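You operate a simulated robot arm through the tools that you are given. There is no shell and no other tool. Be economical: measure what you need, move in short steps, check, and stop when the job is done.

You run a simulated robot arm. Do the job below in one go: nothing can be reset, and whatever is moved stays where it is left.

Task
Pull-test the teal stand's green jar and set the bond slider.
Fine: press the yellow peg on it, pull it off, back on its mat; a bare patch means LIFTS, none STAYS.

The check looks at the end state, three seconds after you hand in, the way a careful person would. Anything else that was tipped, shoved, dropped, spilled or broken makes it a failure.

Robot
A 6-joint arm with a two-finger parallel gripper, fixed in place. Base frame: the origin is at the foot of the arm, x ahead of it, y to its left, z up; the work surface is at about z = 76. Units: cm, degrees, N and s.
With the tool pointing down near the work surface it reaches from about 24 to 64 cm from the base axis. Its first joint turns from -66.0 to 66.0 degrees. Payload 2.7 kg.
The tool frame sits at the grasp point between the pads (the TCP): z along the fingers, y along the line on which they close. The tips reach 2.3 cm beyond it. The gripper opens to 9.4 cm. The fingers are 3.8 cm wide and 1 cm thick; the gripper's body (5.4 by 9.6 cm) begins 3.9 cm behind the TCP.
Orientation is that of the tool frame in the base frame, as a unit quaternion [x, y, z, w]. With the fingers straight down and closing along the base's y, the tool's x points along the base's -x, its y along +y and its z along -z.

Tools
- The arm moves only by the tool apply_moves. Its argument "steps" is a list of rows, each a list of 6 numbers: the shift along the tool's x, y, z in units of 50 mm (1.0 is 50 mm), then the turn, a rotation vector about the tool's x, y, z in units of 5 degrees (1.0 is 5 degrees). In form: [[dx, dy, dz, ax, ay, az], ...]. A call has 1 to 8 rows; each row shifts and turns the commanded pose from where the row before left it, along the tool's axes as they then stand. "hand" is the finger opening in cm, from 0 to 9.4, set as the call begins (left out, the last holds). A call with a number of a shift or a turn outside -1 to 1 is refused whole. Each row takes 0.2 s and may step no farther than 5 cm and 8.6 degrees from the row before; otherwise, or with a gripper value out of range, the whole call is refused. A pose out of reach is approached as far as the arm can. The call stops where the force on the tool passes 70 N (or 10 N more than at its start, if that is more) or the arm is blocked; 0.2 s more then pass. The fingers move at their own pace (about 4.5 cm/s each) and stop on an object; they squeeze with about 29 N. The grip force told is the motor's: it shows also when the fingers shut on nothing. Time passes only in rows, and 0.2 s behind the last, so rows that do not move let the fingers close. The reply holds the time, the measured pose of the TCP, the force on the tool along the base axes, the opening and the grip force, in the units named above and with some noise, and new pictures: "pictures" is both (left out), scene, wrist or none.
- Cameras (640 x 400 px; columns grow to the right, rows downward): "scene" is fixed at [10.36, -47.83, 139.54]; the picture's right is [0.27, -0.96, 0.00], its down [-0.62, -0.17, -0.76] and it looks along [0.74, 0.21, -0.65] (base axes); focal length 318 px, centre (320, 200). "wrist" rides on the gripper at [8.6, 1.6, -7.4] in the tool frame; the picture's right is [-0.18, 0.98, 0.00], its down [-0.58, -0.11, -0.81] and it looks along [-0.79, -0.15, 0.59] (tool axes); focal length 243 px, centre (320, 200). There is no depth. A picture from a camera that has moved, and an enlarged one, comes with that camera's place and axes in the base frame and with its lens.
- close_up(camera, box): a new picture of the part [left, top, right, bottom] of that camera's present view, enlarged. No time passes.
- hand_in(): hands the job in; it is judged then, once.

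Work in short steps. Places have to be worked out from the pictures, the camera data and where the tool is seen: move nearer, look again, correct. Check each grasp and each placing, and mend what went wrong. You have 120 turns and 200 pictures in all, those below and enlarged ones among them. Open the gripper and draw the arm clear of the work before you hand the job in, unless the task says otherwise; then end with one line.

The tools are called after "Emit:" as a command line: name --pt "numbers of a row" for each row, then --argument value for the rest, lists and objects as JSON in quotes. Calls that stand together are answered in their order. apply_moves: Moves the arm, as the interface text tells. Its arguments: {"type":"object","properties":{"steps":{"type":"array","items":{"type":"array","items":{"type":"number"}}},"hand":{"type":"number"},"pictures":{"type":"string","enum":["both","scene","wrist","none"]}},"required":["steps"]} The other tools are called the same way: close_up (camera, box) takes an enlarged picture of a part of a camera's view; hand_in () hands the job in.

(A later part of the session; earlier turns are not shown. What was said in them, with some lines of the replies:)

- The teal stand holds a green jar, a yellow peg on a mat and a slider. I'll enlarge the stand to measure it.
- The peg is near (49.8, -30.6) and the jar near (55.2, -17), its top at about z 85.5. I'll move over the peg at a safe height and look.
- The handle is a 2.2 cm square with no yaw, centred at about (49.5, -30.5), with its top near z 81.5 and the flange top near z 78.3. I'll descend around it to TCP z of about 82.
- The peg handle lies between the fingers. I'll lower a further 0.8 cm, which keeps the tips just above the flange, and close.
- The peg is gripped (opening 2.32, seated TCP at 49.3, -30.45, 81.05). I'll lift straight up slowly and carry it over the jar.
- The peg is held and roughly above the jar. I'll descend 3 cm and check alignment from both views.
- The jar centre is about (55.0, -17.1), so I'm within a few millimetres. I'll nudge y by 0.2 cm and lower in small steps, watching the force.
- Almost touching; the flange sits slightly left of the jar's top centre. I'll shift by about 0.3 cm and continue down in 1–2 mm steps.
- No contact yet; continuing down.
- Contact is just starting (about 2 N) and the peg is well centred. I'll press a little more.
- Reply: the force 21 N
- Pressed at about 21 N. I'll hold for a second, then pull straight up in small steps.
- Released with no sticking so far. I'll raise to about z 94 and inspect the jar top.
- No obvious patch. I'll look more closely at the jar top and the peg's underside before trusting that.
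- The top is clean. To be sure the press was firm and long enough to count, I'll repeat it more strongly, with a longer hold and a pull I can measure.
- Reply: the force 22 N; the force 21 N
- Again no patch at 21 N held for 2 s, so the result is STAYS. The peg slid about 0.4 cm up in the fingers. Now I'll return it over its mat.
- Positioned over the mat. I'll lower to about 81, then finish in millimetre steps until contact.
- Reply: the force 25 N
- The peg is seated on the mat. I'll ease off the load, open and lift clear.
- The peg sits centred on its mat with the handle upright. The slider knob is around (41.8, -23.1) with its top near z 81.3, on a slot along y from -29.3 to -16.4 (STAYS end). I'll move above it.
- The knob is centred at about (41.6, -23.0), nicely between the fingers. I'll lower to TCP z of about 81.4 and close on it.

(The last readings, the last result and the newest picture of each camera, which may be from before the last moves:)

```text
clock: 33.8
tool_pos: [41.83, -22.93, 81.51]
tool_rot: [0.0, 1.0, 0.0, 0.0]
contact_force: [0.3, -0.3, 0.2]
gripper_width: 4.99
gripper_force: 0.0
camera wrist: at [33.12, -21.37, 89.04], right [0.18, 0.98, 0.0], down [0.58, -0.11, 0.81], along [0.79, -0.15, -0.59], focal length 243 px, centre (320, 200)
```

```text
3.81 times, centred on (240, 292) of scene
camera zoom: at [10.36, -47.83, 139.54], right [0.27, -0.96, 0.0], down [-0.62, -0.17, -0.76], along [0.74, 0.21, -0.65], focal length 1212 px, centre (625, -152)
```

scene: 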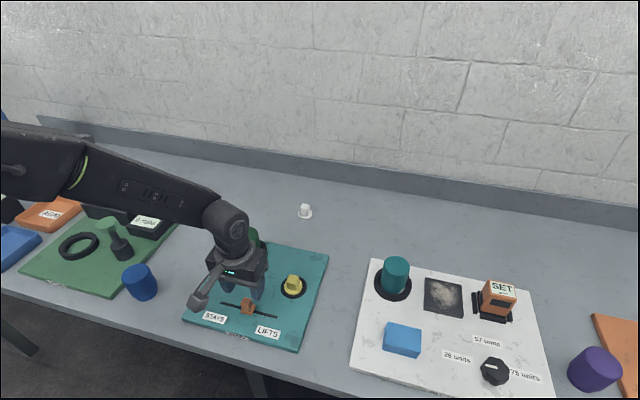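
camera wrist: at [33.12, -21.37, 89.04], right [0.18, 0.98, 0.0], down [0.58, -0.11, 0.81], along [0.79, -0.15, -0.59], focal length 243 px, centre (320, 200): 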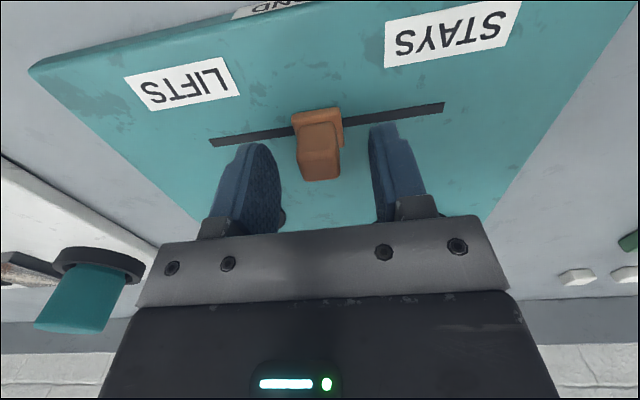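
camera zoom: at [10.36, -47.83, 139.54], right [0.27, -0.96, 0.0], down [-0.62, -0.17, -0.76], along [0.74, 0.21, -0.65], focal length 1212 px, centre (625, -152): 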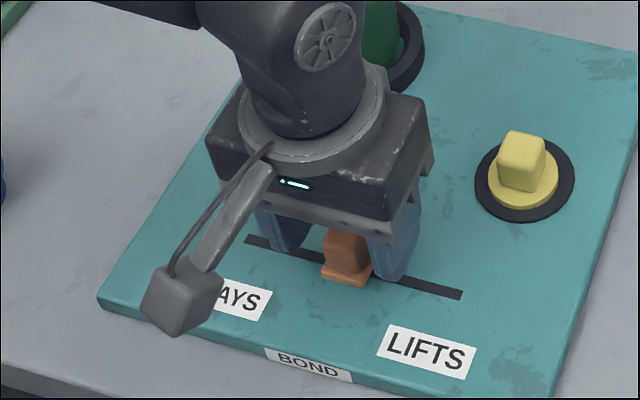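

The knob lies between the fingers and the peg is intact on its mat. I'll close, then drag toward STAYS (+y).

Emit:
apply_moves --pt "0 0 0 0 0 0" --pt "0 0 0 0 0 0" --pt "0 0 0 0 0 0" --pt "0 0 0 0 0 0" --hand 0 --pictures "none"

Emit:
apply_moves --pt "0 0.1 0 0 0 0" --pt "0 0.1 0 0 0 0" --pt "0 0.1 0 0 0 0" --pt "0 0.1 0 0 0 0" --pt "0 0.1 0 0 0 0" --pt "0 0.1 0 0 0 0" --pt "0 0 0 0 0 0" --pictures "wrist"

```text
clock: 34.8
tool_pos: [41.69, -22.97, 81.46]
tool_rot: [0.0, 1.0, -0.001, 0.0]
contact_force: [-0.2, 0.2, -0.6]
gripper_width: 1.9
gripper_force: 45.0
```

```text
clock: 36.4
tool_pos: [41.72, -20.04, 81.6]
tool_rot: [0.0, 1.0, 0.001, 0.0]
contact_force: [14.6, 0.2, -24.8]
gripper_width: 1.89
gripper_force: 45.1
camera wrist: at [33.09, -18.38, 89.08], right [0.18, 0.98, 0.0], down [0.58, -0.11, 0.81], along [0.79, -0.15, -0.59], focal length 243 px, centre (320, 200)
```

wrist: 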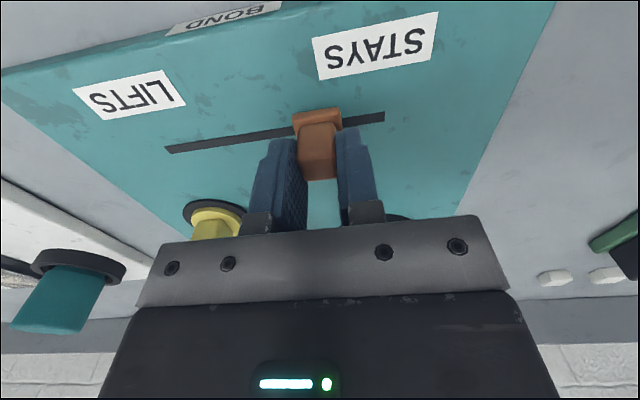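

The slider moves, but my grip pulls sideways and up on it (25 N). I'll open slightly so the fingers only push it along.

Emit:
apply_moves --pt "0 0 0 0 0 0" --pt "0 0 0 0 0 0" --pt "0 0 0 0 0 0" --hand 2.5 --pictures "none"

Emit:
apply_moves --pt "0 0.08 0 0 0 0" --pt "0 0.08 0 0 0 0" --pt "0 0.08 0 0 0 0" --pt "0 0.06 0 0 0 0" --pt "0 0 0 0 0 0" --pictures "wrist"

```text
clock: 37.2
tool_pos: [41.84, -20.11, 81.66]
tool_rot: [-0.001, 1.0, 0.001, 0.0]
contact_force: [0.3, -0.5, -0.8]
gripper_width: 2.51
gripper_force: 0.1
```

```text
clock: 38.4
tool_pos: [41.73, -18.66, 81.76]
tool_rot: [-0.001, 1.0, 0.0, 0.0]
contact_force: [1.2, -0.5, -0.1]
gripper_width: 2.48
gripper_force: 0.0
camera wrist: at [33.01, -16.97, 89.21], right [0.18, 0.98, 0.0], down [0.58, -0.11, 0.81], along [0.79, -0.15, -0.59], focal length 243 px, centre (320, 200)
```

wrist: 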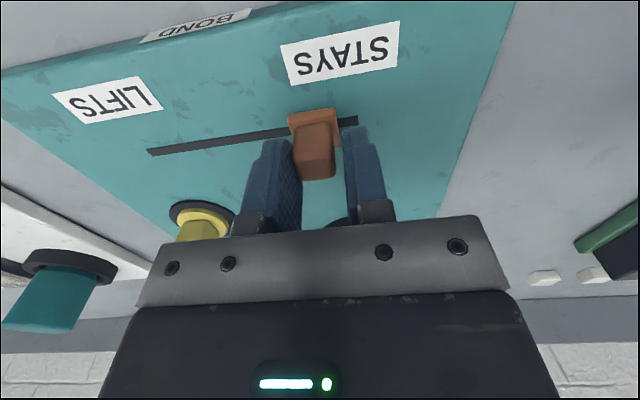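

It slides freely. I'll push on toward the STAYS end in small steps, watching for the stop.

Emit:
apply_moves --pt "0 0.06 0 0 0 0" --pt "0 0.06 0 0 0 0" --pt "0 0.06 0 0 0 0" --pt "0 0 0 0 0 0" --pictures "none"

Emit:
apply_moves --pt "0 0.04 0 0 0 0" --pt "0 0.04 0 0 0 0" --pt "0 0 0 0 0 0" --pictures "wrist"

Emit:
close_up --camera "wrist" --box '[240, 20, 420, 200]'

```text
clock: 39.4
tool_pos: [41.68, -17.74, 81.72]
tool_rot: [0.0, 1.0, 0.0, 0.001]
contact_force: [0.2, 0.5, 0.9]
gripper_width: 2.49
gripper_force: 0.1
```

```text
clock: 40.2
tool_pos: [41.62, -17.35, 81.6]
tool_rot: [0.0, 1.0, 0.0, 0.0]
contact_force: [1.0, -0.4, 0.1]
gripper_width: 2.49
gripper_force: 0.0
camera wrist: at [33.01, -15.68, 89.22], right [0.18, 0.98, 0.0], down [0.58, -0.11, 0.81], along [0.79, -0.15, -0.59], focal length 243 px, centre (320, 200)
```

wrist: 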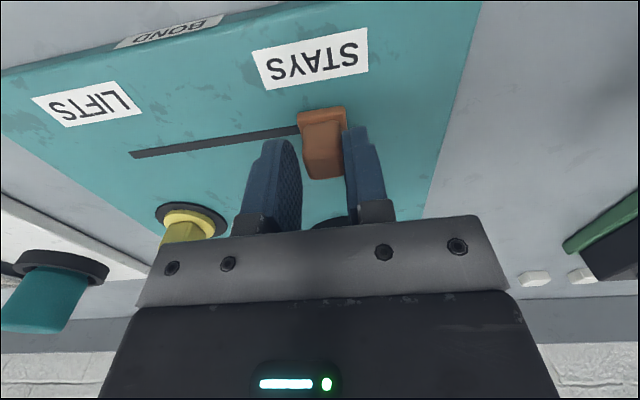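

```text
2.22 times, centred on (330, 110) of wrist
camera zoom: at [33.01, -15.68, 89.22], right [0.18, 0.98, 0.0], down [0.58, -0.11, 0.81], along [0.79, -0.15, -0.59], focal length 539 px, centre (298, 400)
```

zoom: 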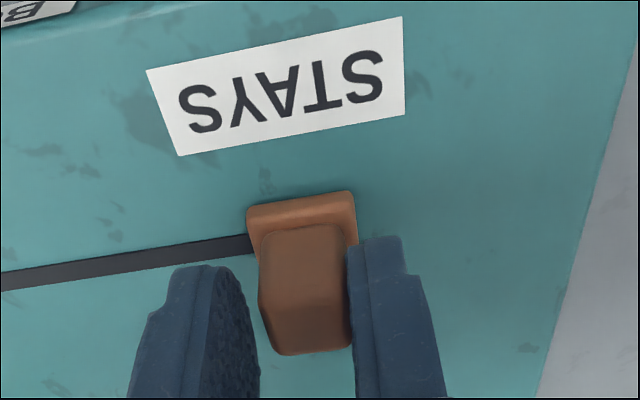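

The slider has snapped to the STAYS end of the slot. I'll open and lift clear, then check everything.

Emit:
apply_moves --pt "0 0 0 0 0 0" --pt "0 0 0 0 0 0" --pt "0 0 0 0 0 0" --hand 5 --pictures "none"

Emit:
apply_moves --pt "0 0 -0.4 0 0 0" --pt "0 0 -0.8 0 0 0" --pt "0 0 -0.9 0 0 0" --pt "0 0 -0.9 0 0 0" --pt "0.6 0.6 -0.4 0 0 0" --pt "0.5 0.7 -0.4 0 0 0" --pt "0 0.9 -0.3 0 0 0" --pt "0 0 0 0 0 0"

Emit:
close_up --camera "scene" --box '[180, 220, 340, 360]'

```text
clock: 41.0
tool_pos: [41.71, -17.39, 81.69]
tool_rot: [0.0, 1.0, 0.001, 0.0]
contact_force: [-0.1, 0.8, 0.0]
gripper_width: 5.04
gripper_force: 0.0
```

```text
clock: 42.8
tool_pos: [36.22, -6.29, 102.22]
tool_rot: [0.001, 1.0, 0.001, 0.0]
contact_force: [0.2, -0.2, 0.2]
gripper_width: 5.0
gripper_force: 0.1
camera wrist: at [27.54, -4.68, 109.7], right [0.18, 0.98, 0.0], down [0.58, -0.11, 0.81], along [0.79, -0.15, -0.59], focal length 243 px, centre (320, 200)
```

scene: 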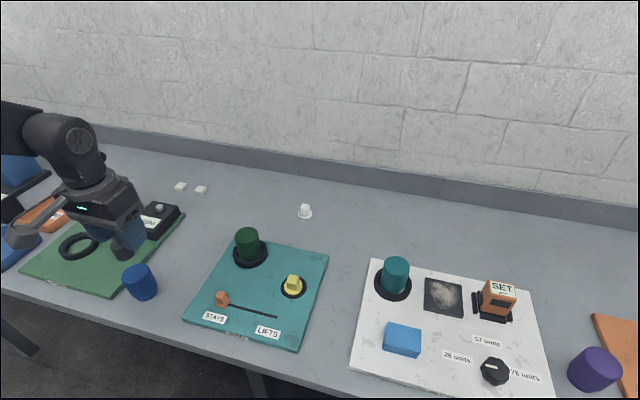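
wrist: 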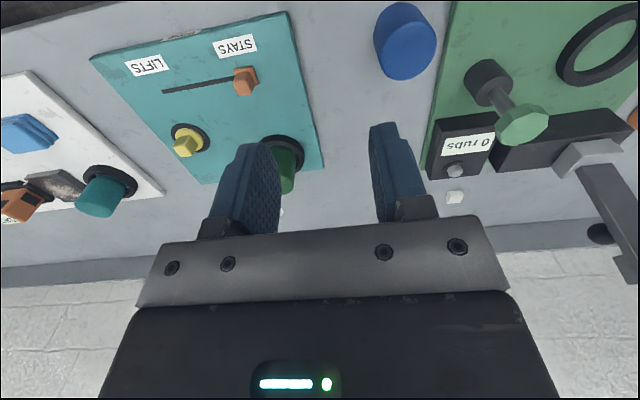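

```text
2.86 times, centred on (260, 290) of scene
camera zoom: at [10.36, -47.82, 139.54], right [0.27, -0.96, 0.0], down [-0.62, -0.17, -0.76], along [0.74, 0.21, -0.65], focal length 909 px, centre (491, -57)
```

zoom: 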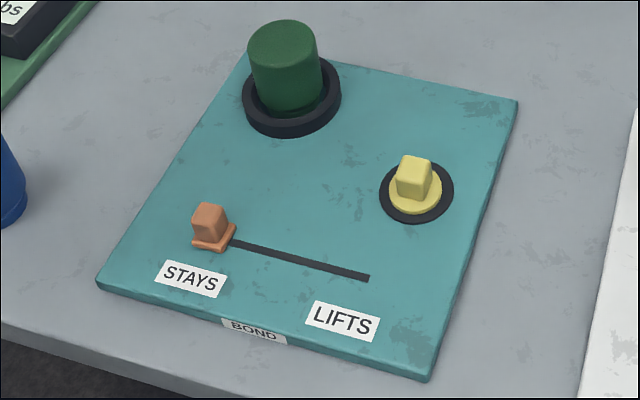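

The slider is at STAYS, the peg is on its mat, the jar is upright and unmarked, and the arm is clear. Handing in.

Emit:
hand_in

```text
The job is handed in.
```

The green jar's coating held: two presses with the yellow peg at about 21 N left no bare patch, so the bond slider is at STAYS and the peg is back on its mat.
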